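You operate a simulated robot arm through the tools that you are given. There is no shell and no other tool. Be economical: measure what you need, move in short steps, check, and stop when the job is done.

You run a simulated two-armed robot. Do the job below in one go: nothing can be reset, and whatever is moved stays where it is left.

Task
Cool the room to 24 C, then set the LOT 5 slug out to condition.
Fine: hold the remote while you press its keys: orange is on, blue is cooler. Fan knob to 0. The slug goes in the green tray once the room meter shows 24 C. The air conditioner stays on.

The check looks at the end state, three seconds after you hand in, the way a careful person would. Anything else that was tipped, shoved, dropped, spilled or broken makes it a failure.

Robot
Two 7-joint arms with two-finger parallel grippers on one trunk, on a base that drives. Base frame: it is fixed to the floor where the robot stands at the start and does not move with it; the origin is under the middle of the robot, x ahead of it, y to its left, z up; the surface under the hand at the start is at about z = 800. Readings come in mm, rad, newtons and seconds.
The left shoulder is at the start at [144, 171, 1135], the right one opposite. With the tool pointing down near the work surface each hand reaches from about 440 to 920 mm from the robot's upright axis, wherever it stands, measured 20 degrees to its own side. Places, roughly: blue key of the remote [500, 0, 900]; fan knob [500, -200, 900]; orange key of the remote [500, 0, 900]; red key of the remote [500, 0, 900]; room meter [800, -200, 800]; socket strip switch [800, -100, 800]; the green tray [500, 400, 800]. Payload 4.4 kg a hand.
The TCP of each hand is the grasp point between the finger pads, 23 mm short of the fingertips. In the tool frame z runs along the fingers and y along their closing line. Largest opening 94 mm; finger width 38, thickness 10; the body of the gripper, 54 by 96 mm, starts 39 mm behind the TCP.
Orientation is that of the tool frame in the base frame, as [roll, pitch, yaw] about the fixed x, y, z axes, in that order (R = Rz(yaw) Ry(pitch) Rx(roll)). With the fingers straight down and closing along the base's y, the tool's x points along the base's -x, its y along +y and its z along -z.

Tools
- The arms move only by the tool arm_command. It takes "left_steps", "right_steps" or both (then of equal length, played together; a hand with none holds still); each is a list of rows, each a list of 6 numbers: the shift along the tool's x, y, z in units of 50 mm (1.0 is 50 mm), then the turn, a rotation vector about the tool's x, y, z in units of 6 degrees (1.0 is 6 degrees). In form: [[dx, dy, dz, rx, ry, rz], ...]. A call has 1 to 20 rows; each row shifts and turns the commanded pose from where the row before left it, along the tool's axes as they then stand. "left_hand" and "right_hand" are, for a hand that has rows, the finger opening in mm, from 0 to 94, set as the call begins (left out, the last holds). A call with a number of a shift or a turn outside -1 to 1 is refused whole. A row lasts 0.2 s, in which the tool goes at most 50 mm and 0.15 rad; a call with a longer step from one row to the next is refused whole, and so is a gripper value outside its range. A pose out of reach is approached as far as the arm can. The call stops where the force on the tool passes 40 N (or 10 N more than at its start, if that is more) or the arm is blocked; 0.2 s more then pass. The fingers move at their own pace (about 72 mm/s each) and stop on an object; they squeeze with about 35 N. The grip force told is the motor's: it shows also when the fingers shut on nothing. Time passes only in rows, and 0.2 s behind the last, so rows that do not move let the fingers close. The reply holds the time, the measured pose of the TCP, the force on the tool along the base axes, the opening and the grip force, in the units named above and with some noise, with the torque about the TCP (base axes, N m) and any sound that the robot's microphone picked up.
- Cameras (640 x 400 px; columns grow to the right, rows downward): "scene" is now at [271.5, 9.9, 1285.6]; the picture's right is [0.11, -0.99, 0.00], its down [-0.43, -0.05, -0.90] and it looks along [0.89, 0.10, -0.44] (base axes); focal length 214 px, centre (320, 200). "left" rides on the left gripper at [86, -16, -74] in its tool frame; the picture's right is [0.18, 0.98, 0.00], its down [-0.58, 0.11, -0.81] and it looks along [-0.79, 0.15, 0.59] (tool axes); focal length 243 px, centre (320, 200). "right" rides on the right gripper at [86, 16, -75] in its tool frame; the picture's right is [-0.18, 0.98, 0.00], its down [-0.58, -0.11, -0.81] and it looks along [-0.79, -0.15, 0.59] (tool axes); focal length 243 px, centre (320, 200). There is no depth. A picture from a camera that has moved, and an enlarged one, comes with that camera's place and axes in the base frame and with its lens.
- get_image(camera): a new picture of that camera. It takes no simulated time.
- raise_lower(by): slides the trunk up (or, below 0, down) by that many mm; the arms and the scene camera ride with it, the base frame stays. It gives what a move gives, with no picture.
- roll_base(legs): drives the robot by 1 to 6 legs, each [ahead, left, turn to the left] in mm, mm and rad, along the robot's own axes; the way and the turn of a leg run together, so that a leg with both is an arc; at most 1500 mm and 3.142 rad a leg. The arms and the cameras ride along, it lands a little off, and it stops where it bumps. It gives what a move gives.
- turn_head(pan, tilt): turns the head with the scene camera to pan (to the left, within 1.396 rad either way) and tilt (down, from -0.506 to 1.204), counted from straight ahead of the robot. It gives what a move gives.
- zoom(camera, box): a new picture of the part [left, top, right, bottom] of that camera's present view, enlarged. It takes no simulated time.
- hand_in(): hands the job in; it is judged then, once.

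Go step by step. Nothing tells you exact positions but the pictures and the camera data: compare them with the known pose of the tool, close in by small moves and look again before you grip or let go. The budget is 120 turns and 88 pictures, counting those below and the enlarged ones. Unless the task says otherwise, let go and move clear before handing in, and close with one line.

The tools are called as a command line: name --argument value ..., lists and objects as JSON in quotes. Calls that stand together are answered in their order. arm_command: Moves the arms, as the interface text tells. Its arguments: {"type":"object","properties":{"left_steps":{"type":"array"},"left_hand":{"type":"number"},"right_steps":{"type":"array"},"right_hand":{"type":"number"}},"required":[]} The other tools are called the same way: raise_lower (by) slides the trunk up or down; roll_base (legs) drives the base; turn_head (pan, tilt) turns the head that bears the scene camera; get_image (camera) takes a picture; zoom (camera, box) takes an enlarged picture of a part of a camera's view; hand_in () hands the job in.

At the start:

```text
time_s: 0.0
left_ee_pos: [537.1, 292.0, 1203.3]
left_tcp_rot: [-3.14, 0.0, 3.141]
left_force: [0.0, 0.1, -0.1]
left_wrist_torque: [0.02, 0.01, 0.02]
left_grip_width: 94.0
left_grasp_force: 0.1
right_ee_pos: [451.0, -83.4, 1289.6]
right_tcp_rot: [3.141, 0.0, -3.141]
right_force: [-0.1, -0.5, -0.2]
right_wrist_torque: [0.0, -0.03, 0.01]
right_grip_width: 93.7
right_grasp_force: 0.0
trunk travel left (down, up): [-150.0, 238.0]
robot x, y, heading: [-0.7, -1.0, -0.003]
head pan, tilt: [0.113, 0.452]
```

scene: 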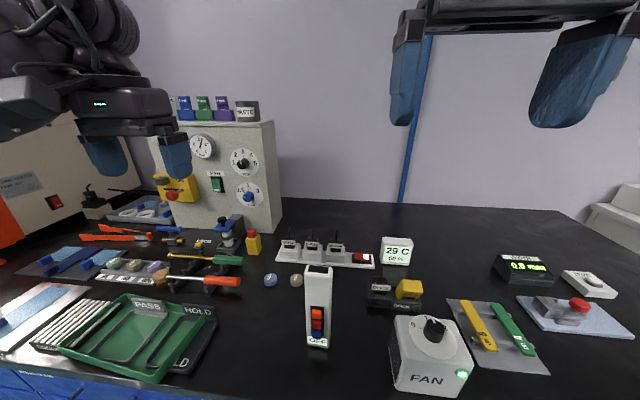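
right: 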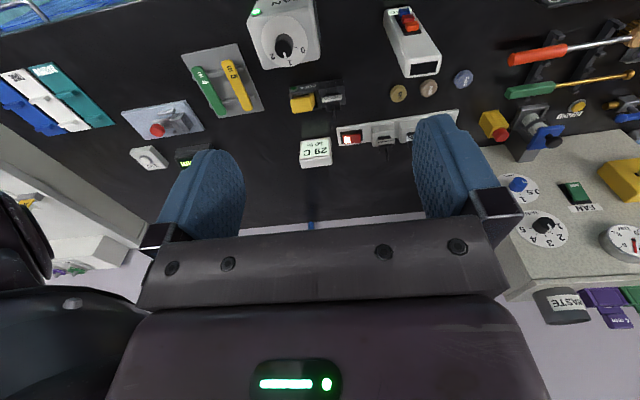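
left: 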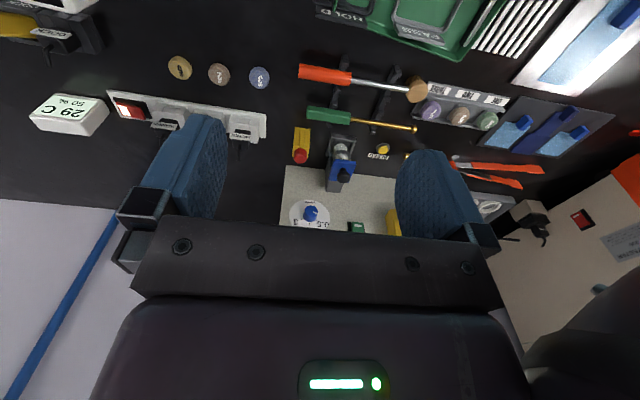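

I see a bench with a white remote standing in the middle, a fan box to its right, a room meter at 29 C, a socket strip, loose slugs and a green tray. I'll zoom in for details first.

zoom --camera "scene" --box '[240, 220, 480, 400]'

zoom --camera "left" --box '[100, 30, 340, 180]'

zoom --camera "scene" --box '[20, 220, 260, 390]'

zoom --camera "right" --box '[230, 0, 480, 180]'

zoom --camera "left" --box '[400, 60, 540, 160]'

```text
2.22 times, centred on (360, 310) of scene
camera zoom: at [271.5, 9.9, 1285.6], right [0.11, -0.99, 0.0], down [-0.43, -0.05, -0.9], along [0.89, 0.1, -0.44], focal length 477 px, centre (231, -44)
```

zoom: 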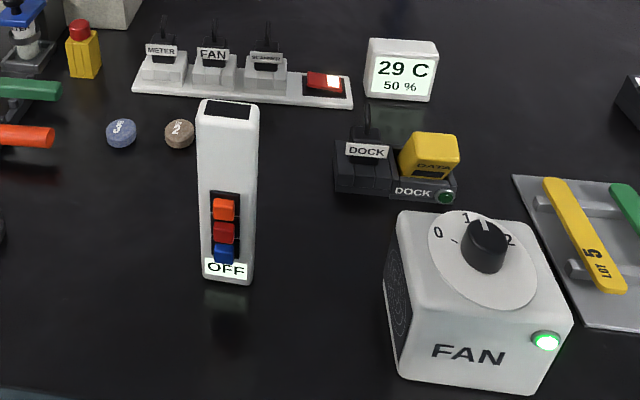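

```text
2.67 times, centred on (220, 105) of left
camera zoom: at [449.8, 277.0, 1277.5], right [-0.18, 0.98, 0.0], down [0.58, 0.11, 0.81], along [0.79, 0.15, -0.59], focal length 647 px, centre (587, 453)
```

zoom: 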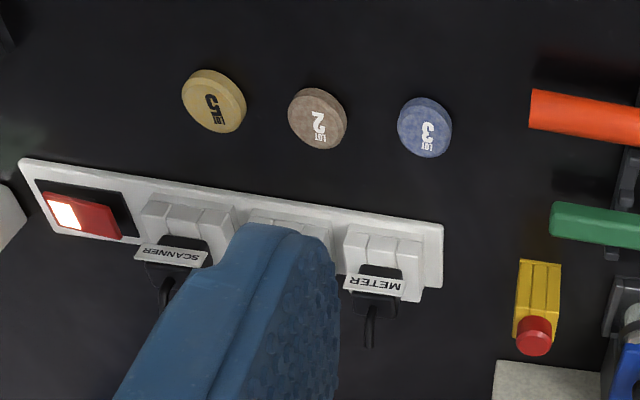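

```text
2.35 times, centred on (140, 305) of scene
camera zoom: at [271.5, 9.9, 1285.6], right [0.11, -0.99, 0.0], down [-0.43, -0.05, -0.9], along [0.89, 0.1, -0.44], focal length 505 px, centre (744, -47)
```

zoom: 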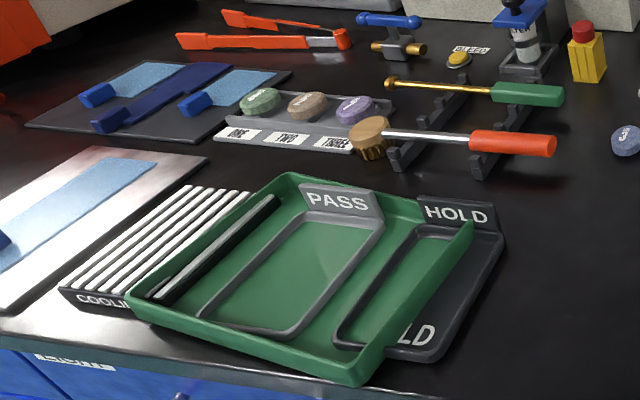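

```text
2.22 times, centred on (355, 90) of right
camera zoom: at [365.1, -68.0, 1364.1], right [0.18, 0.98, 0.0], down [0.58, -0.11, 0.81], along [0.79, -0.15, -0.59], focal length 539 px, centre (242, 444)
```

zoom: 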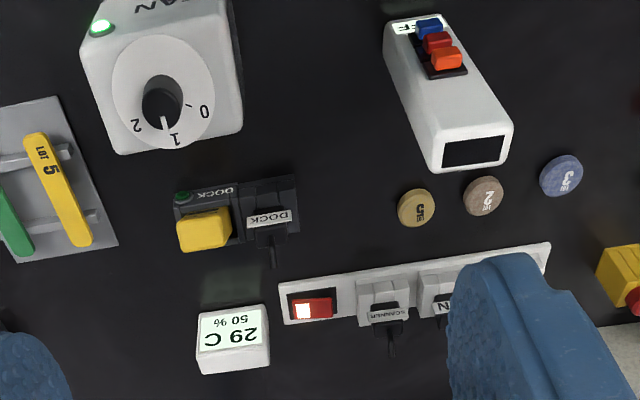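

```text
4.00 times, centred on (470, 110) of left
camera zoom: at [449.8, 277.0, 1277.5], right [-0.18, 0.98, 0.0], down [0.58, 0.11, 0.81], along [0.79, 0.15, -0.59], focal length 970 px, centre (-280, 560)
```

zoom: 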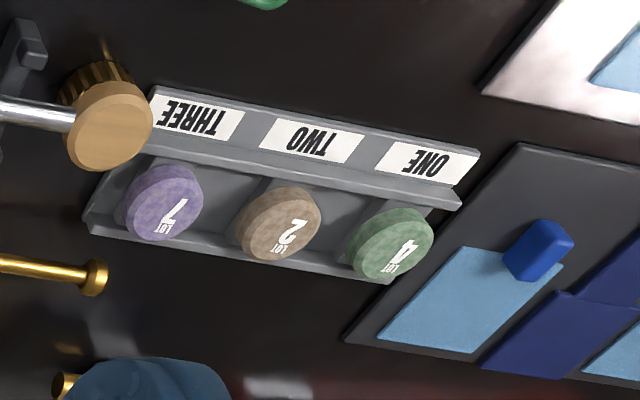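

The LOT 5 slug is the tan disc behind the remote. The remote stands upright at about [557, 45] with its top near z 1010, and the fan knob is near [526, -160, 930]. I'll bring both hands above those two and look.

arm_command --right_steps '[[-0.25, -0.257, 0.93, 0, 0, 0], [-0.25, -0.257, 0.93, 0, 0, 0], [-0.25, -0.257, 0.93, 0, 0, 0], [-0.25, -0.257, 0.93, 0, 0, 0], [-0.25, -0.257, 0.93, 0, 0, 0], [-0.25, -0.257, 0.93, 0, 0, 0], [0, 0, 0, 0, 0, 0]]' --left_steps '[[-0.067, -0.823, 0.393, 0, 0, 0], [-0.067, -0.823, 0.393, 0, 0, 0], [-0.067, -0.823, 0.393, 0, 0, 0], [-0.067, -0.823, 0.393, 0, 0, 0], [-0.067, -0.823, 0.393, 0, 0, 0], [-0.067, -0.823, 0.393, 0, 0, 0], [0, 0, 0, 0, 0, 0]]' --left_hand 94 --right_hand 80

get_image --camera "right"

get_image --camera "left"

get_image --camera "scene"

```text
time_s: 1.6
left_ee_pos: [556.2, 43.5, 1086.1]
left_tcp_rot: [-3.141, 0.002, -3.14]
left_force: [0.3, -0.7, 0.0]
left_wrist_torque: [0.0, 0.01, -0.01]
left_grip_width: 93.5
left_grasp_force: 0.0
right_ee_pos: [526.0, -158.8, 1009.3]
right_tcp_rot: [-3.141, 0.002, -3.141]
right_force: [-0.3, 0.4, 0.5]
right_wrist_torque: [-0.03, -0.02, 0.04]
right_grip_width: 79.9
right_grasp_force: 0.0
trunk travel left (down, up): [-150.0, 238.0]
robot x, y, heading: [-0.2, -0.9, 0.0]
head pan, tilt: [0.113, 0.452]
```

```text
79 pictures are left
camera right: at [439.3, -143.8, 1083.1], right [0.18, 0.98, 0.0], down [0.58, -0.11, 0.81], along [0.79, -0.15, -0.59], focal length 243 px, centre (320, 200)
```

right: 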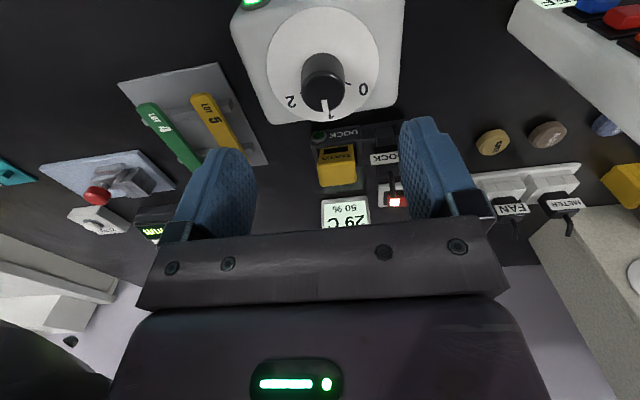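

```text
78 pictures are left
camera left: at [468.7, 28.6, 1160.7], right [-0.19, 0.98, 0.0], down [0.58, 0.11, 0.81], along [0.79, 0.15, -0.59], focal length 243 px, centre (320, 200)
```

left: 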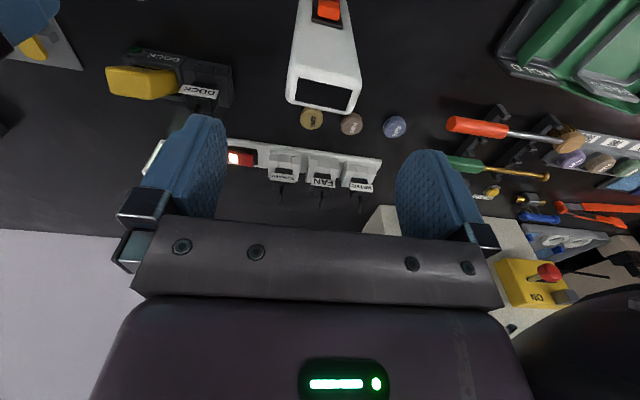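

```text
77 pictures are left
camera scene: at [270.5, 10.7, 1286.1], right [0.11, -0.99, 0.0], down [-0.43, -0.05, -0.9], along [0.89, 0.1, -0.44], focal length 214 px, centre (320, 200)
```

scene: 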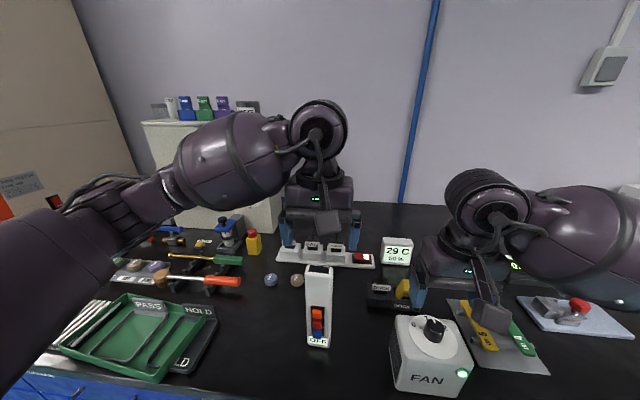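

The knob's axis is at about [523.5, -158], its top at z 935 and its dial at z 906, with 0 lying 60° to the left of the current 1. I'll lower the right hand over it and grip.

arm_command --right_steps '[[0.05, 0.016, 0.5, 0, 0, 0], [0, 0, 0.5, 0, 0, 0], [0, 0, 0.3, 0, 0, 0], [0, 0, 0.18, 0, 0, 0], [0, 0, 0, 0, 0, 0]]' --right_hand 60

get_image --camera "right"

```text
time_s: 2.8
left_ee_pos: [556.1, 44.0, 1086.1]
left_tcp_rot: [-3.141, 0.0, 3.142]
left_force: [0.0, 0.3, -0.1]
left_wrist_torque: [0.0, 0.0, -0.01]
left_grip_width: 93.9
left_grasp_force: 0.0
right_ee_pos: [523.9, -158.9, 935.5]
right_tcp_rot: [-3.14, 0.001, 3.141]
right_force: [0.3, -0.7, -0.5]
right_wrist_torque: [-0.01, -0.01, 0.01]
right_grip_width: 59.7
right_grasp_force: 0.1
trunk travel left (down, up): [-150.0, 238.0]
robot x, y, heading: [-0.9, -0.7, -0.002]
head pan, tilt: [0.113, 0.452]
```

```text
76 pictures are left
camera right: at [438.3, -143.3, 1010.3], right [0.18, 0.98, 0.0], down [0.58, -0.11, 0.81], along [0.79, -0.15, -0.59], focal length 243 px, centre (320, 200)
```

right: 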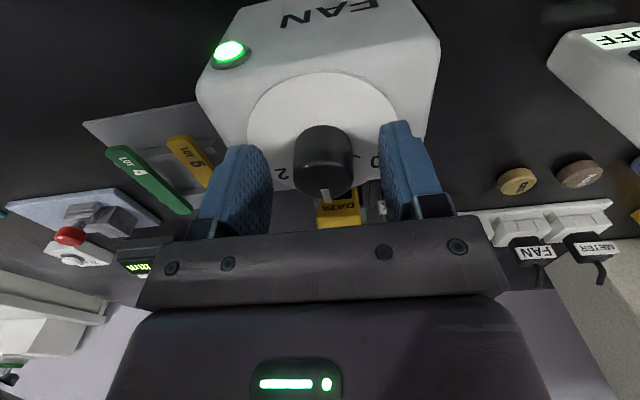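

The knob sits centred between the fingers. I'll close on it and turn it 60° to the left.

arm_command --right_steps '[[0, 0, 0, 0, 0, 0], [0, 0, 0, 0, 0, 0], [0, 0, 0, 0, 0, 0], [0, 0, 0, 0, 0, -1], [0, 0, 0, 0, 0, -1], [0, 0, 0, 0, 0, -1], [0, 0, 0, 0, 0, -1], [0, 0, 0, 0, 0, -1], [0, 0, 0, 0, 0, -1], [0, 0, 0, 0, 0, -1], [0, 0, 0, 0, 0, -1], [0, 0, 0, 0, 0, -1], [0, 0, 0, 0, 0, -1], [0, 0, 0, 0, 0, 0]]' --right_hand 0

get_image --camera "right"

```text
time_s: 5.8
left_ee_pos: [554.8, 44.5, 1085.4]
left_tcp_rot: [-3.139, 0.001, -3.14]
left_force: [-0.3, -0.4, 0.5]
left_wrist_torque: [0.01, 0.01, 0.01]
left_grip_width: 94.0
left_grasp_force: 0.1
right_ee_pos: [521.8, -157.8, 935.6]
right_tcp_rot: [3.139, -0.004, -2.092]
right_force: [-16.7, 23.7, -13.5]
right_wrist_torque: [0.66, 0.39, -0.32]
right_grip_width: 29.4
right_grasp_force: 44.7
trunk travel left (down, up): [-150.0, 238.0]
robot x, y, heading: [-1.5, 1.3, 0.001]
head pan, tilt: [0.113, 0.452]
```

```text
75 pictures are left
camera right: at [465.5, -225.7, 1010.9], right [-0.76, 0.65, 0.0], down [0.39, 0.45, 0.8], along [0.52, 0.61, -0.59], focal length 243 px, centre (320, 200)
```

right: 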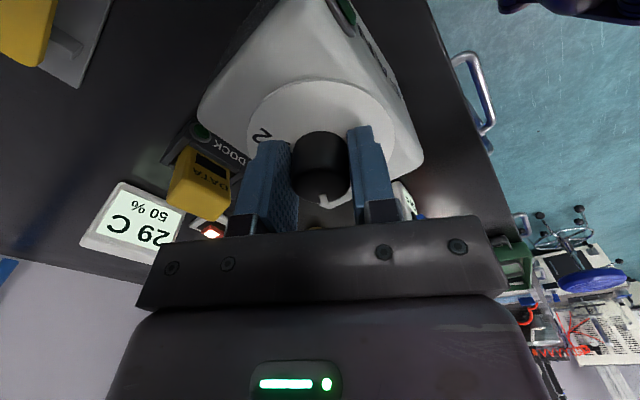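

The knob turned with the hand. I'll let go, rise, and check the pointer.

arm_command --right_steps '[[0, 0, 0, 0, 0, 0], [0, 0, 0, 0, 0, 0], [0, 0, -0.5, 0, 0, 0], [0, 0, -1, 0, 0, 0], [0, 0, -1, 0, 0, 0], [0, 0, 0, 0, 0, 0]]' --right_hand 60

get_image --camera "scene"

zoom --camera "right" --box '[200, 0, 460, 180]'

```text
time_s: 7.2
left_ee_pos: [557.1, 43.2, 1085.5]
left_tcp_rot: [-3.14, 0.001, -3.14]
left_force: [-0.1, 0.8, 0.5]
left_wrist_torque: [0.01, 0.02, 0.0]
left_grip_width: 94.3
left_grasp_force: 0.1
right_ee_pos: [523.7, -160.4, 1058.9]
right_tcp_rot: [3.141, -0.002, -2.094]
right_force: [0.4, -0.3, -0.8]
right_wrist_torque: [-0.02, 0.03, 0.0]
right_grip_width: 60.1
right_grasp_force: 0.0
trunk travel left (down, up): [-150.0, 238.0]
robot x, y, heading: [-2.5, -2.7, 0.0]
head pan, tilt: [0.113, 0.452]
```

```text
74 pictures are left
camera scene: at [272.0, 9.6, 1285.4], right [0.11, -0.99, 0.0], down [-0.43, -0.05, -0.9], along [0.89, 0.1, -0.44], focal length 214 px, centre (320, 200)
```

scene: 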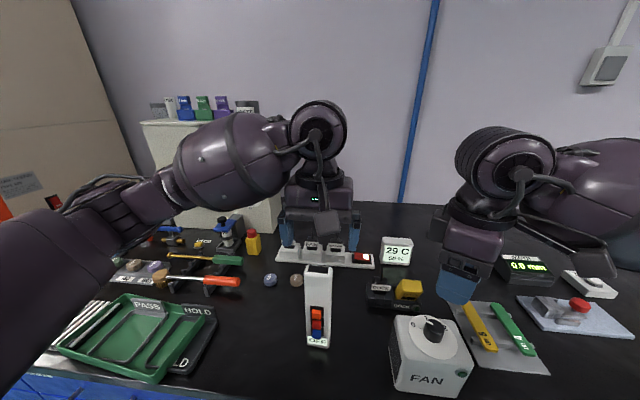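

```text
2.22 times, centred on (330, 90) of right
camera zoom: at [467.0, -227.5, 1133.5], right [-0.76, 0.65, 0.0], down [0.39, 0.45, 0.81], along [0.52, 0.61, -0.59], focal length 539 px, centre (298, 444)
```

zoom: 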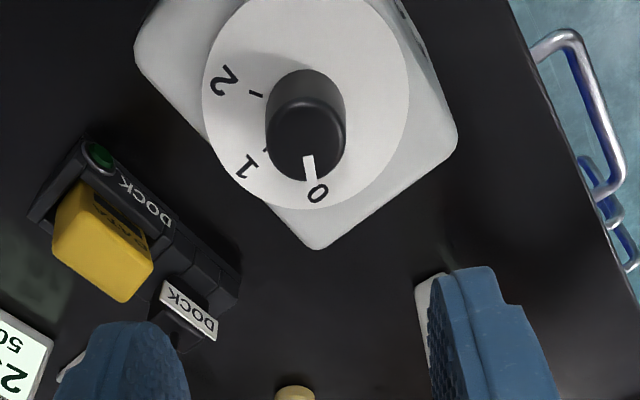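

The knob points at 0 and the fan lamp is out. Next the left hand lowers over the top of the remote.

arm_command --left_steps '[[0, 0.05, 0.6, 0, 0, 0], [0, 0, 0.6, 0, 0, 0], [0, 0, 0.5, 0, 0, 0], [0, 0, 0.26, 0, 0, 0], [0, 0, 0, 0, 0, 0]]' --left_hand 94

get_image --camera "left"

zoom --camera "scene" --box '[240, 200, 400, 360]'

```text
time_s: 8.4
left_ee_pos: [558.5, 48.3, 987.8]
left_tcp_rot: [-3.141, 0.0, 3.141]
left_force: [-0.4, -0.4, -0.4]
left_wrist_torque: [-0.01, -0.03, 0.01]
left_grip_width: 93.7
left_grasp_force: 0.1
right_ee_pos: [523.2, -159.1, 1059.4]
right_tcp_rot: [-3.141, 0.0, -2.095]
right_force: [0.6, 0.2, -0.4]
right_wrist_torque: [0.0, -0.01, -0.01]
right_grip_width: 60.0
right_grasp_force: 0.0
trunk travel left (down, up): [-150.0, 238.0]
robot x, y, heading: [-1.2, 2.0, 0.003]
head pan, tilt: [0.113, 0.452]
```

```text
72 pictures are left
camera left: at [470.4, 32.8, 1061.0], right [-0.18, 0.98, 0.0], down [0.58, 0.11, 0.81], along [0.79, 0.15, -0.59], focal length 243 px, centre (320, 200)
```

left: 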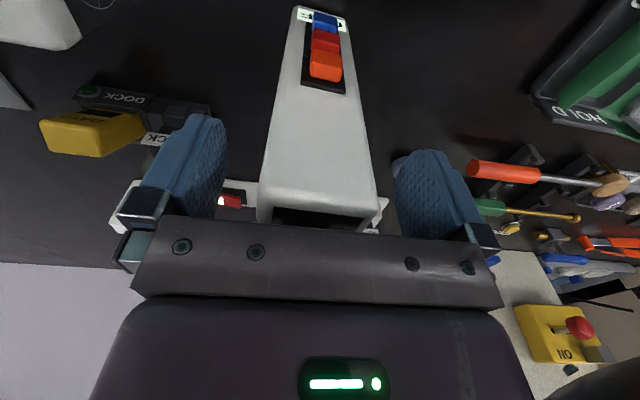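

```text
2.50 times, centred on (320, 280) of scene
camera zoom: at [271.4, 9.9, 1285.7], right [0.11, -0.99, 0.0], down [-0.43, -0.05, -0.9], along [0.89, 0.1, -0.44], focal length 536 px, centre (320, 0)
```

zoom: 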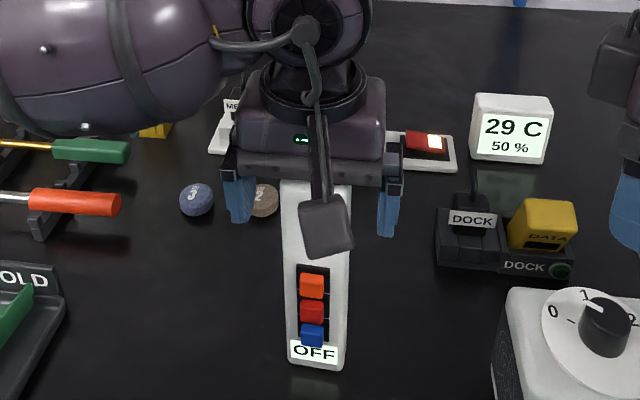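

The fingers straddle the remote evenly. I'll close the left hand on it.

arm_command --left_steps '[[0, 0, 0, 0, 0, 0], [0, 0, 0, 0, 0, 0], [0, 0, 0, 0, 0, 0], [0, 0, 0, 0, 0, 0]]' --left_hand 0

get_image --camera "left"

```text
time_s: 9.4
left_ee_pos: [557.1, 47.7, 987.1]
left_tcp_rot: [-3.141, 0.001, 3.142]
left_force: [-1.2, -0.8, 0.3]
left_wrist_torque: [-0.05, 0.02, 0.01]
left_grip_width: 49.8
left_grasp_force: 35.1
right_ee_pos: [522.5, -160.4, 1060.4]
right_tcp_rot: [-3.141, 0.0, -2.095]
right_force: [-1.0, -0.3, 0.4]
right_wrist_torque: [0.01, 0.01, 0.02]
right_grip_width: 60.1
right_grasp_force: 0.0
trunk travel left (down, up): [-150.0, 238.0]
robot x, y, heading: [-1.8, -0.2, -0.004]
head pan, tilt: [0.113, 0.452]
```

```text
70 pictures are left
camera left: at [470.4, 32.7, 1061.1], right [-0.18, 0.98, 0.0], down [0.58, 0.11, 0.81], along [0.79, 0.15, -0.59], focal length 243 px, centre (320, 200)
```

left: 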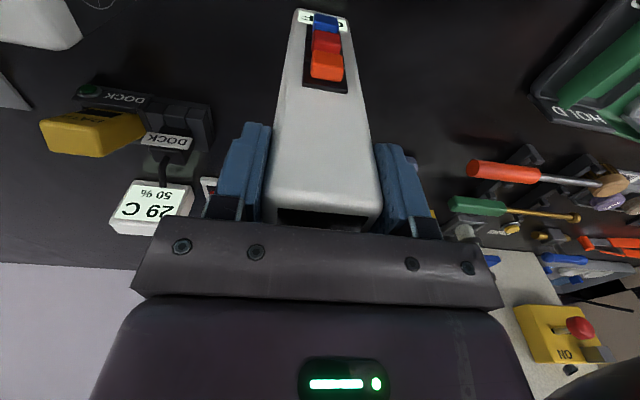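

The grip works, but the right hand would be cramped pressing from the front with the robot this close. I'll let go, rise, back the base off by 150 mm, and re-grip from there.

arm_command --left_steps '[[0, 0, 0, 0, 0, 0], [0, 0, 0, 0, 0, 0], [0, 0, -0.4, 0, 0, 0], [0, 0, -1, 0, 0, 0], [0, 0, -1, 0, 0, 0], [0, 0, 0, 0, 0, 0]]' --left_hand 94

roll_base --legs '[[-150, 0, 0]]'

get_image --camera "scene"

```text
time_s: 10.8
left_ee_pos: [555.4, 49.4, 1108.1]
left_tcp_rot: [3.141, -0.001, -3.139]
left_force: [0.3, 0.7, 0.0]
left_wrist_torque: [-0.03, 0.02, 0.04]
left_grip_width: 94.4
left_grasp_force: 0.0
right_ee_pos: [524.8, -159.4, 1058.0]
right_tcp_rot: [3.138, 0.001, -2.093]
right_force: [-0.3, 0.4, -0.3]
right_wrist_torque: [-0.03, 0.02, 0.0]
right_grip_width: 60.2
right_grasp_force: 0.1
trunk travel left (down, up): [-150.0, 238.0]
robot x, y, heading: [-0.2, 0.2, 0.005]
head pan, tilt: [0.113, 0.452]
```

```text
time_s: 12.2
left_ee_pos: [409.5, 48.0, 1107.2]
left_tcp_rot: [-3.141, 0.001, 3.14]
left_force: [-0.3, -0.1, 0.3]
left_wrist_torque: [-0.01, 0.01, 0.01]
left_grip_width: 94.2
left_grasp_force: 0.1
right_ee_pos: [376.2, -161.4, 1058.9]
right_tcp_rot: [3.141, 0.0, -2.094]
right_force: [0.3, 0.5, 0.8]
right_wrist_torque: [0.01, 0.0, 0.0]
right_grip_width: 60.2
right_grasp_force: 0.1
trunk travel left (down, up): [-150.0, 238.0]
robot x, y, heading: [-143.1, 1.6, -0.004]
head pan, tilt: [0.113, 0.452]
```

```text
69 pictures are left
camera scene: at [123.6, 9.5, 1285.7], right [0.11, -0.99, 0.0], down [-0.43, -0.05, -0.9], along [0.89, 0.1, -0.44], focal length 214 px, centre (320, 200)
```

scene: 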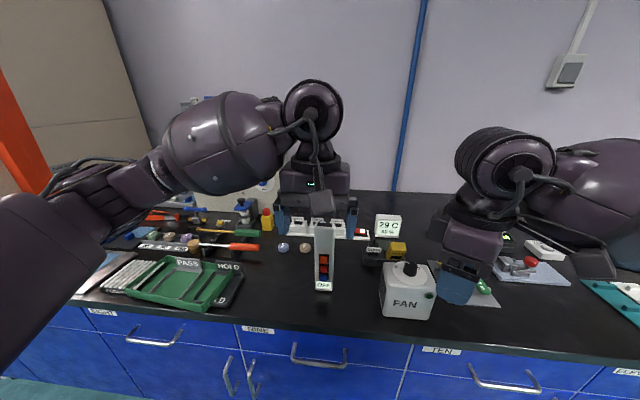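

I'll zoom on the remote from this new vantage to triangulate the keys.

zoom --camera "scene" --box '[290, 210, 386, 300]'

```text
4.44 times, centred on (338, 255) of scene
camera zoom: at [123.6, 9.5, 1285.7], right [0.11, -0.99, 0.0], down [-0.43, -0.05, -0.9], along [0.89, 0.1, -0.44], focal length 953 px, centre (240, -44)
```

zoom: 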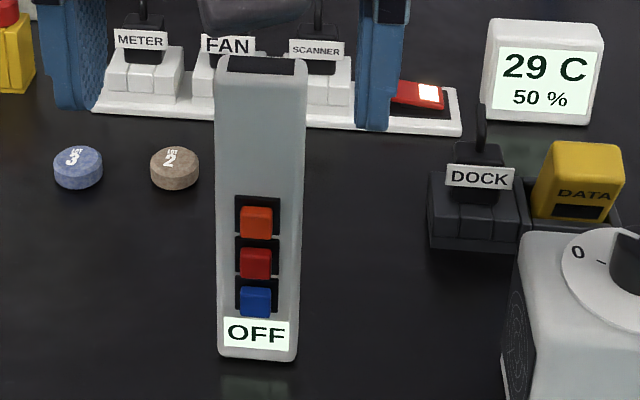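

Triangulation puts the key faces at x ≈ 536, with orange at z ≈ 920, red at 891, blue at 860, all at y ≈ 47. The left hand goes back over the remote while the right hand turns to point forward and slightly down.

arm_command --left_steps '[[-0.98, 0, 0, 0, 0, 0], [-0.98, 0, 0, 0, 0, 0], [-0.98, 0, 0, 0, 0, 0], [0, 0, 0, 0, 0, 0], [0, 0, 0.8, 0, 0, 0], [0, 0, 0.8, 0, 0, 0], [0, 0, 0.6, 0, 0, 0], [0, 0, 0.2, 0, 0, 0], [0, 0, 0, 0, 0, 0], [0, 0, 0, 0, 0, 0], [0, 0, 0, 0, 0, 0], [0, 0, 0, 0, 0, 0], [0, 0, 0, 0, 0, 0], [0, 0, 0, 0, 0, 0], [0, 0, 0, 0, 0, 0], [0, 0, 0, 0, 0, 0]]' --right_steps '[[0, 0, 0, 0, 0, -1], [0, 0, 0, 0, 0, -1], [0, 0, 0, 0, 0, -1], [0, 0, 0, 0, 0, -1], [0, 0, 0, 0, 0, -1], [0, 0, 0, 1, 0, 0], [0, 0, 0, 1, 0, 0], [0, 0, 0, 1, 0, 0], [0, 0, 0, 1, 0, 0], [0, 0, 0, 1, 0, 0], [0, 0, 0, 1, 0, 0], [0, 0, 0, 1, 0, 0], [0, 0, 0, 1, 0, 0], [0, 0, 0, 1, 0, 0], [0, 0, 0, 1, 0, 0], [0, 0, 0, 0.833, 0, 0]]' --left_hand 94 --right_hand 0

get_image --camera "scene"

get_image --camera "left"

get_image --camera "right"

```text
time_s: 15.6
left_ee_pos: [558.0, 46.7, 986.9]
left_tcp_rot: [-3.14, 0.0, -3.142]
left_force: [-0.6, -0.5, 0.3]
left_wrist_torque: [-0.01, 0.01, -0.02]
left_grip_width: 93.7
left_grasp_force: 0.0
right_ee_pos: [401.9, -87.4, 1064.7]
right_tcp_rot: [-2.006, 0.0, -1.677]
right_force: [0.4, -0.2, -0.2]
right_wrist_torque: [-0.02, 0.0, 0.0]
right_grip_width: 0.0
right_grasp_force: 35.1
right hand out of reach, approached as far as the arm can: row 3, 4, 5, 12, 13, 14, 15, 16
trunk travel left (down, up): [-150.0, 238.0]
robot x, y, heading: [-148.5, -1.6, -0.001]
head pan, tilt: [0.113, 0.452]
```

```text
67 pictures are left
camera scene: at [124.1, 9.7, 1285.7], right [0.11, -0.99, 0.0], down [-0.43, -0.05, -0.9], along [0.89, 0.1, -0.44], focal length 214 px, centre (320, 200)
```

scene: 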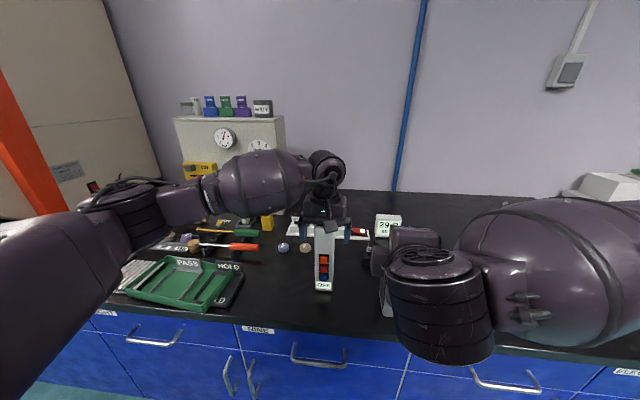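

```text
66 pictures are left
camera left: at [470.6, 32.2, 1060.2], right [-0.18, 0.98, 0.0], down [0.58, 0.11, 0.81], along [0.79, 0.15, -0.59], focal length 243 px, centre (320, 200)
```

left: 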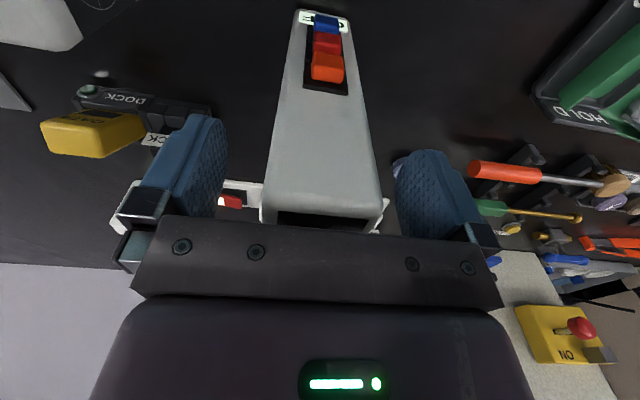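

```text
65 pictures are left
camera right: at [318.7, -165.2, 1082.1], right [-0.39, 0.23, -0.89], down [-0.62, 0.65, 0.44], along [0.68, 0.72, -0.12], focal length 243 px, centre (320, 200)
```

right: 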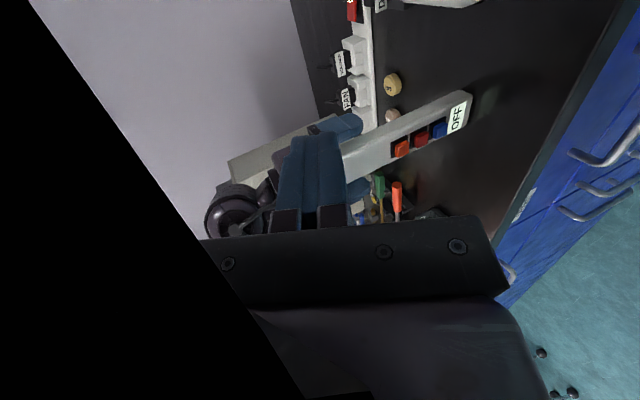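

The right hand hit its reach limit folded this close, but the target lies further out. I'll grip the remote with the left and take the right hand halfway to the standoff.

arm_command --left_steps '[[0, 0, 0, 0, 0, 0], [0, 0, 0, 0, 0, 0], [0, 0, 0, 0, 0, 0], [0, 0, 0, 0, 0, 0]]' --right_steps '[[-0.4, 0.27, 0.4, 0, 0, 0], [-0.4, 0.27, 0.4, 0, 0, 0], [-0.4, 0.27, 0.4, 0, 0, 0], [0, 0, 0, 0, 0, 0]]' --left_hand 0

```text
time_s: 16.6
left_ee_pos: [558.1, 47.1, 985.9]
left_tcp_rot: [-3.141, 0.0, 3.141]
left_force: [0.0, 0.1, 1.0]
left_wrist_torque: [0.02, -0.03, 0.0]
left_grip_width: 50.0
left_grasp_force: 35.1
right_ee_pos: [445.0, -31.6, 1004.0]
right_tcp_rot: [-2.007, -0.001, -1.678]
right_force: [0.0, 0.0, -0.3]
right_wrist_torque: [-0.01, 0.01, -0.03]
right_grip_width: 0.0
right_grasp_force: 34.9
trunk travel left (down, up): [-150.0, 238.0]
robot x, y, heading: [-148.3, 1.9, 0.002]
head pan, tilt: [0.113, 0.452]
```

The commanded pose follows the measured one. I'll correct the 6° yaw, then go down and across to a standoff in front of the orange key.

arm_command --right_steps '[[0, 0, 0, 0, -0.906, -0.423], [0, 0.65, 0.36, 0, 0, 0], [0, 0.65, 0.36, 0, 0, 0], [-0.8, 0, 0, 0, 0, 0], [-0.77, 0, 0, 0, 0, 0], [0, 0, 0, 0, 0, 0]]'

get_image --camera "right"

get_image --camera "left"

get_image --camera "scene"

```text
time_s: 18.0
left_ee_pos: [557.1, 46.6, 987.1]
left_tcp_rot: [3.141, 0.0, 3.141]
left_force: [-0.6, -0.4, 0.3]
left_wrist_torque: [-0.03, 0.02, -0.04]
left_grip_width: 49.8
left_grasp_force: 34.8
right_ee_pos: [452.0, 46.9, 929.6]
right_tcp_rot: [-2.009, 0.001, -1.574]
right_force: [0.6, 0.5, 0.5]
right_wrist_torque: [-0.03, -0.03, -0.01]
right_grip_width: 0.0
right_grasp_force: 34.9
trunk travel left (down, up): [-150.0, 238.0]
robot x, y, heading: [-146.7, 0.7, -0.0]
head pan, tilt: [0.113, 0.452]
```

```text
64 pictures are left
camera right: at [377.3, -39.2, 945.4], right [-0.42, 0.19, -0.89], down [-0.68, 0.58, 0.44], along [0.6, 0.79, -0.12], focal length 243 px, centre (320, 200)
```

right: 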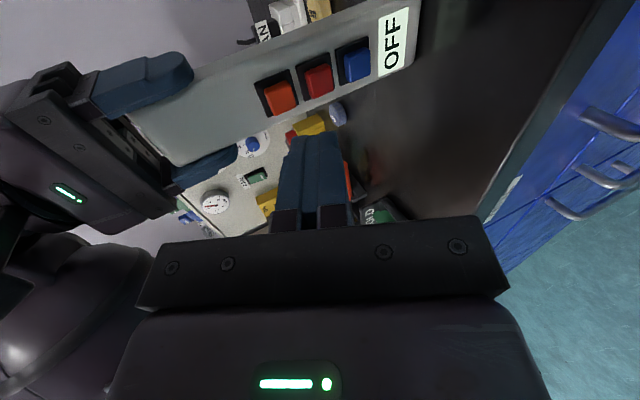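

```text
63 pictures are left
camera left: at [470.7, 31.6, 1059.9], right [-0.18, 0.98, 0.0], down [0.58, 0.11, 0.81], along [0.79, 0.15, -0.59], focal length 243 px, centre (320, 200)
```

left: 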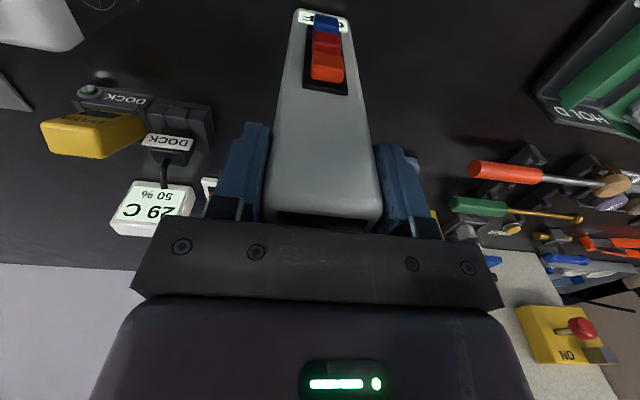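

```text
62 pictures are left
camera scene: at [124.4, 9.1, 1285.6], right [0.11, -0.99, 0.0], down [-0.43, -0.05, -0.9], along [0.89, 0.1, -0.44], focal length 214 px, centre (320, 200)
```

scene: 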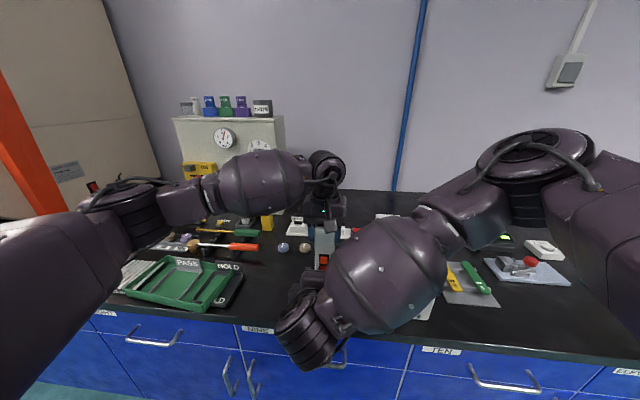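

The right camera agrees: key faces at x ≈ 537, with z ≈ 918 / 888 / 858. I'll approach orange and then press in 2 mm steps.

arm_command --right_steps '[[0, -0.12, 0.5, 0, 0, 0], [0, -0.12, 0.5, 0, 0, 0], [0, 0, 0, 0, 0, 0]]'

zoom --camera "right" --box '[220, 0, 440, 220]'

```text
time_s: 18.8
left_ee_pos: [557.8, 47.8, 986.1]
left_tcp_rot: [3.142, -0.001, 3.139]
left_force: [-0.4, 0.0, 1.5]
left_wrist_torque: [0.0, 0.02, 0.03]
left_grip_width: 49.9
left_grasp_force: 35.4
right_ee_pos: [500.8, 46.5, 919.5]
right_tcp_rot: [-2.008, 0.001, -1.573]
right_force: [0.7, 0.6, -0.4]
right_wrist_torque: [0.0, 0.01, 0.04]
right_grip_width: 0.0
right_grasp_force: 35.2
trunk travel left (down, up): [-150.0, 238.0]
robot x, y, heading: [-146.7, 0.4, -0.004]
head pan, tilt: [0.113, 0.452]
```

```text
1.82 times, centred on (330, 110) of right
camera zoom: at [426.7, -39.2, 935.8], right [-0.42, 0.18, -0.89], down [-0.68, 0.58, 0.44], along [0.6, 0.79, -0.12], focal length 441 px, centre (302, 364)
```

zoom: 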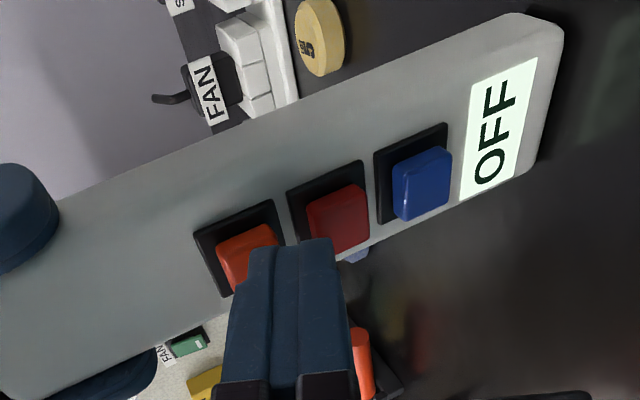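

The fingertip is lined up; I'll raise it 4 mm for clearance from red and press.

arm_command --right_steps '[[0, -0.0725, -0.034, 0, 0, 0], [0, -0.0423, 0.0906, 0, 0, 0], [0, -0.0254, 0.0544, 0, 0, 0], [0, -0.0169, 0.0362, 0, 0, 0], [0, -0.0169, 0.0362, 0, 0, 0], [0, 0, 0, 0, 0, 0]]'

zoom --camera "right" --box '[220, 0, 440, 220]'

```text
time_s: 20.2
left_ee_pos: [558.5, 47.3, 987.2]
left_tcp_rot: [3.141, 0.002, 3.141]
left_force: [14.2, -0.9, 0.0]
left_wrist_torque: [0.0, -0.93, -0.03]
left_grip_width: 49.7
left_grasp_force: 34.8
right_ee_pos: [512.2, 47.5, 922.5]
right_tcp_rot: [-2.01, 0.0, -1.571]
right_force: [-14.4, 0.5, 0.5]
right_wrist_torque: [0.0, 0.03, -0.01]
right_grip_width: 0.0
right_grasp_force: 35.2
trunk travel left (down, up): [-150.0, 238.0]
robot x, y, heading: [-146.2, 1.0, -0.002]
head pan, tilt: [0.113, 0.452]
heard: click
```

```text
1.82 times, centred on (330, 110) of right
camera zoom: at [438.1, -39.4, 939.5], right [-0.42, 0.18, -0.89], down [-0.68, 0.58, 0.44], along [0.6, 0.79, -0.12], focal length 441 px, centre (302, 364)
```

zoom: 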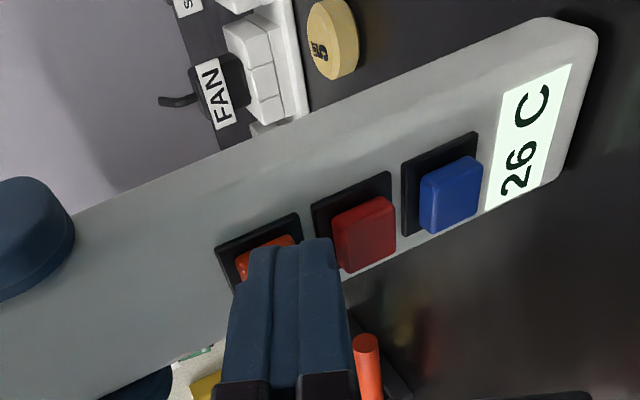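

The air conditioner is on, display reading 26 C. I'll back off and shift down in front of the blue key.

arm_command --right_steps '[[0, 0.127, -0.272, 0, 0, 0], [0, 0.54, 0.252, 0, 0, 0], [0, 0.54, 0.252, 0, 0, 0], [0, -0.0592, 0.1268, 0, 0, 0], [0, 0, 0, 0, 0, 0]]'

zoom --camera "right" --box '[220, 0, 440, 220]'

```text
time_s: 21.4
left_ee_pos: [557.4, 46.3, 986.5]
left_tcp_rot: [-3.142, 0.0, 3.14]
left_force: [-1.2, 0.1, -0.5]
left_wrist_torque: [0.01, 0.0, 0.03]
left_grip_width: 49.8
left_grasp_force: 35.8
right_ee_pos: [505.9, 46.9, 863.9]
right_tcp_rot: [-2.007, 0.0, -1.572]
right_force: [-0.1, 0.9, -0.2]
right_wrist_torque: [-0.01, -0.03, 0.0]
right_grip_width: 0.0
right_grasp_force: 34.9
trunk travel left (down, up): [-150.0, 238.0]
robot x, y, heading: [-151.7, 2.6, -0.0]
head pan, tilt: [0.113, 0.452]
```

```text
1.82 times, centred on (330, 110) of right
camera zoom: at [431.1, -39.3, 880.3], right [-0.42, 0.19, -0.89], down [-0.68, 0.58, 0.44], along [0.6, 0.79, -0.12], focal length 441 px, centre (302, 364)
```

zoom: 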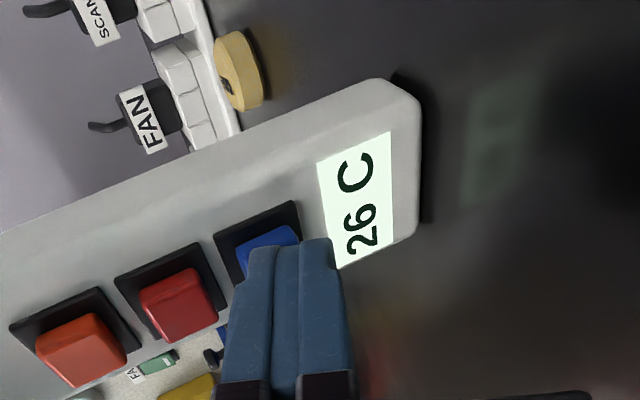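

Aligned with blue. Pressing in small steps.

arm_command --right_steps '[[0, -0.0254, 0.0544, 0, 0, 0], [0, -0.0169, 0.0362, 0, 0, 0], [0, -0.0169, 0.0362, 0, 0, 0], [0, 0, 0, 0, 0, 0]]'

zoom --camera "right" --box '[220, 0, 440, 220]'

```text
time_s: 22.4
left_ee_pos: [557.0, 47.8, 985.7]
left_tcp_rot: [3.141, 0.0, 3.141]
left_force: [5.9, -1.2, -1.1]
left_wrist_torque: [-0.06, -0.85, 0.0]
left_grip_width: 49.8
left_grasp_force: 35.4
right_ee_pos: [510.8, 47.7, 863.0]
right_tcp_rot: [-2.01, 0.0, -1.573]
right_force: [-5.2, 0.1, 0.8]
right_wrist_torque: [-0.03, -0.05, 0.02]
right_grip_width: 0.0
right_grasp_force: 34.6
trunk travel left (down, up): [-150.0, 238.0]
robot x, y, heading: [-146.6, -2.0, -0.0]
head pan, tilt: [0.113, 0.452]
heard: click
```

```text
1.82 times, centred on (330, 110) of right
camera zoom: at [436.9, -39.8, 880.0], right [-0.42, 0.18, -0.89], down [-0.68, 0.58, 0.44], along [0.6, 0.79, -0.12], focal length 441 px, centre (302, 364)
```

zoom: 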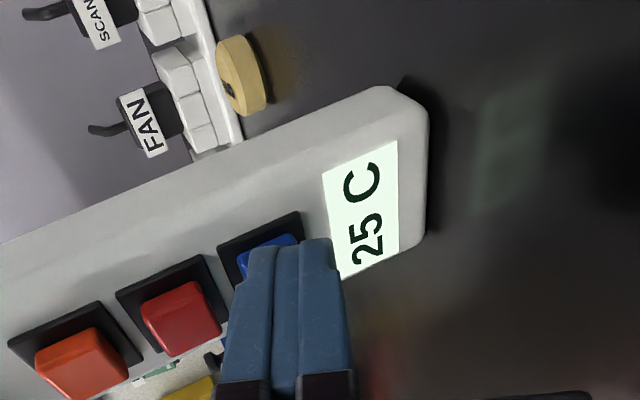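

Now 25 C. Back off 8 mm and press once more.

arm_command --right_steps '[[0, 0.0677, -0.145, 0, 0, 0], [0, 0, 0, 0, 0, 0], [0, -0.0423, 0.0906, 0, 0, 0], [0, -0.0169, 0.0362, 0, 0, 0], [0, -0.0127, 0.0272, 0, 0, 0], [0, 0, 0, 0, 0, 0]]'

zoom --camera "right" --box '[220, 0, 440, 220]'

```text
time_s: 23.8
left_ee_pos: [558.6, 48.3, 985.3]
left_tcp_rot: [-3.141, 0.001, 3.141]
left_force: [9.2, -0.2, -0.9]
left_wrist_torque: [0.0, -1.09, 0.03]
left_grip_width: 49.7
left_grasp_force: 34.3
right_ee_pos: [511.6, 46.8, 863.6]
right_tcp_rot: [-2.009, 0.0, -1.571]
right_force: [-9.0, -0.3, 2.1]
right_wrist_torque: [0.01, -0.03, -0.01]
right_grip_width: 0.2
right_grasp_force: 35.0
trunk travel left (down, up): [-150.0, 238.0]
robot x, y, heading: [-144.1, -2.3, -0.002]
head pan, tilt: [0.113, 0.452]
heard: click
```

```text
1.82 times, centred on (330, 110) of right
camera zoom: at [437.5, -40.4, 880.4], right [-0.42, 0.18, -0.89], down [-0.68, 0.58, 0.44], along [0.6, 0.79, -0.12], focal length 441 px, centre (302, 364)
```

zoom: 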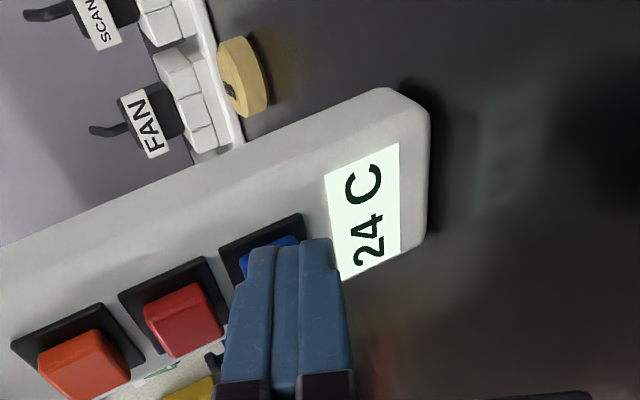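

Setpoint is 24 C. The right hand withdraws, then the left hand lets go and rises.

arm_command --right_steps '[[0, 0.254, -0.544, 0, 0, 0], [0, 0.254, -0.544, 0, 0, 0], [0, 0.17, -0.363, 0, 0, 0], [0.8, 0, 0, 0, 0, 0], [0.8, 0, 0, 0, 0, 0], [0, -0.725, -0.338, 0, 0, 0], [0, -0.725, -0.338, 0, 0, 0], [0, -0.725, -0.338, 0, 0, 0], [0, 0, 0, 0, 0, 0]]'

arm_command --left_steps '[[0, 0, 0, 0, 0, 0], [0, 0, 0, 0, 0, 0], [0, 0, -0.4, 0, 0, 0], [0, 0, -1, 0, 0, 0], [0, 0, -1, 0, 0, 0], [0, 0, 0, 0, 0, 0]]' --left_hand 94

get_image --camera "scene"

get_image --camera "left"

```text
time_s: 25.8
left_ee_pos: [557.4, 46.2, 986.4]
left_tcp_rot: [-3.141, -0.001, 3.14]
left_force: [0.0, 0.7, -0.6]
left_wrist_torque: [0.04, -0.09, 0.02]
left_grip_width: 49.7
left_grasp_force: 35.0
right_ee_pos: [430.5, -31.4, 982.9]
right_tcp_rot: [-2.009, 0.001, -1.573]
right_force: [0.2, -0.2, -0.2]
right_wrist_torque: [0.01, 0.0, -0.01]
right_grip_width: 0.1
right_grasp_force: 34.5
trunk travel left (down, up): [-150.0, 238.0]
robot x, y, heading: [-147.1, 5.5, -0.002]
head pan, tilt: [0.113, 0.452]
```

```text
time_s: 27.2
left_ee_pos: [556.2, 48.3, 1103.3]
left_tcp_rot: [3.141, -0.003, 3.141]
left_force: [-0.5, 0.0, 0.0]
left_wrist_torque: [0.01, -0.01, 0.04]
left_grip_width: 94.2
left_grasp_force: 0.0
right_ee_pos: [432.5, -32.7, 982.6]
right_tcp_rot: [-2.008, 0.0, -1.573]
right_force: [0.3, 0.3, 0.3]
right_wrist_torque: [-0.03, 0.0, 0.02]
right_grip_width: 0.1
right_grasp_force: 35.0
trunk travel left (down, up): [-150.0, 238.0]
robot x, y, heading: [-144.3, 0.3, 0.001]
head pan, tilt: [0.113, 0.452]
```

```text
56 pictures are left
camera scene: at [125.1, 9.6, 1285.2], right [0.11, -0.99, 0.0], down [-0.43, -0.05, -0.9], along [0.89, 0.1, -0.44], focal length 214 px, centre (320, 200)
```

scene: 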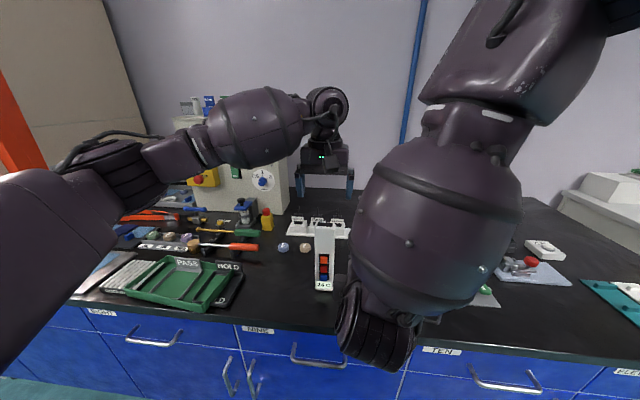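

```text
55 pictures are left
camera left: at [471.1, 33.7, 1178.5], right [-0.18, 0.98, 0.0], down [0.58, 0.11, 0.8], along [0.79, 0.15, -0.59], focal length 243 px, centre (320, 200)
```

left: 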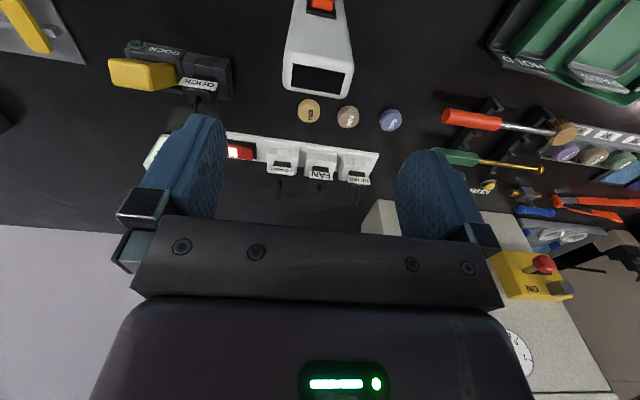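

The remote still stands. LOT 5 is at about [714, 63]. I'll raise and park the right hand pointing down off to the right, clear of everything, before driving ahead again.

arm_command --right_steps '[[0, -0.68, -0.317, 0, 0, 0], [0, -0.68, -0.317, 0, 0, 0], [0, -0.68, -0.317, 0, 0, 0], [0, -0.68, -0.317, 0, 0, 0], [0.87, 0, 0, 0, 0, 0], [0.87, 0, 0, 0, 0, 0], [0.87, 0, 0, 0, 0, 0], [0.87, 0, 0, -1, 0, 0], [0, 0, 0, -1, 0, 0], [0, 0, 0, -1, 0, 0], [0, 0, 0, -1, 0, 0], [0, 0, 0, -1, 0, 0], [0, 0, 0, -1, 0, 0], [0, 0, 0, -1, 0, 0], [0, 0, 0, -1, 0, 0], [0, 0, 0, -1, 0, 0], [0, 0, 0, -1, 0, 0], [0, 0, 0, -0.83, 0, 0], [0, 0, 0, 0, 0, 0]]'

get_image --camera "scene"

```text
time_s: 31.2
left_ee_pos: [556.9, 48.6, 1107.0]
left_tcp_rot: [-3.141, 0.001, 3.14]
left_force: [-0.4, 0.5, 0.8]
left_wrist_torque: [-0.01, -0.01, 0.01]
left_grip_width: 94.0
left_grasp_force: 0.0
right_ee_pos: [314.3, -162.7, 1000.4]
right_tcp_rot: [-3.003, 0.0, -1.59]
right_force: [-0.5, 0.3, 0.2]
right_wrist_torque: [-0.01, -0.01, -0.01]
right_grip_width: 0.0
right_grasp_force: 35.3
right hand out of reach, approached as far as the arm can: row 7, 11, 12, 13, 14, 15, 16, 17, 18
trunk travel left (down, up): [-150.0, 238.0]
robot x, y, heading: [-145.5, -0.2, 0.001]
head pan, tilt: [0.113, 0.452]
```

```text
54 pictures are left
camera scene: at [123.3, 9.3, 1286.0], right [0.11, -0.99, 0.0], down [-0.43, -0.05, -0.9], along [0.89, 0.1, -0.44], focal length 214 px, centre (320, 200)
```

scene: 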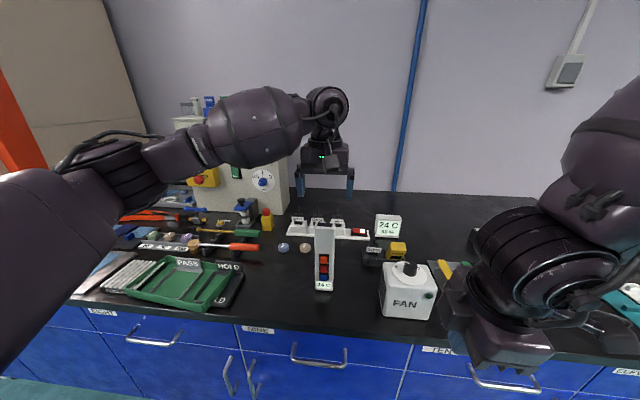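

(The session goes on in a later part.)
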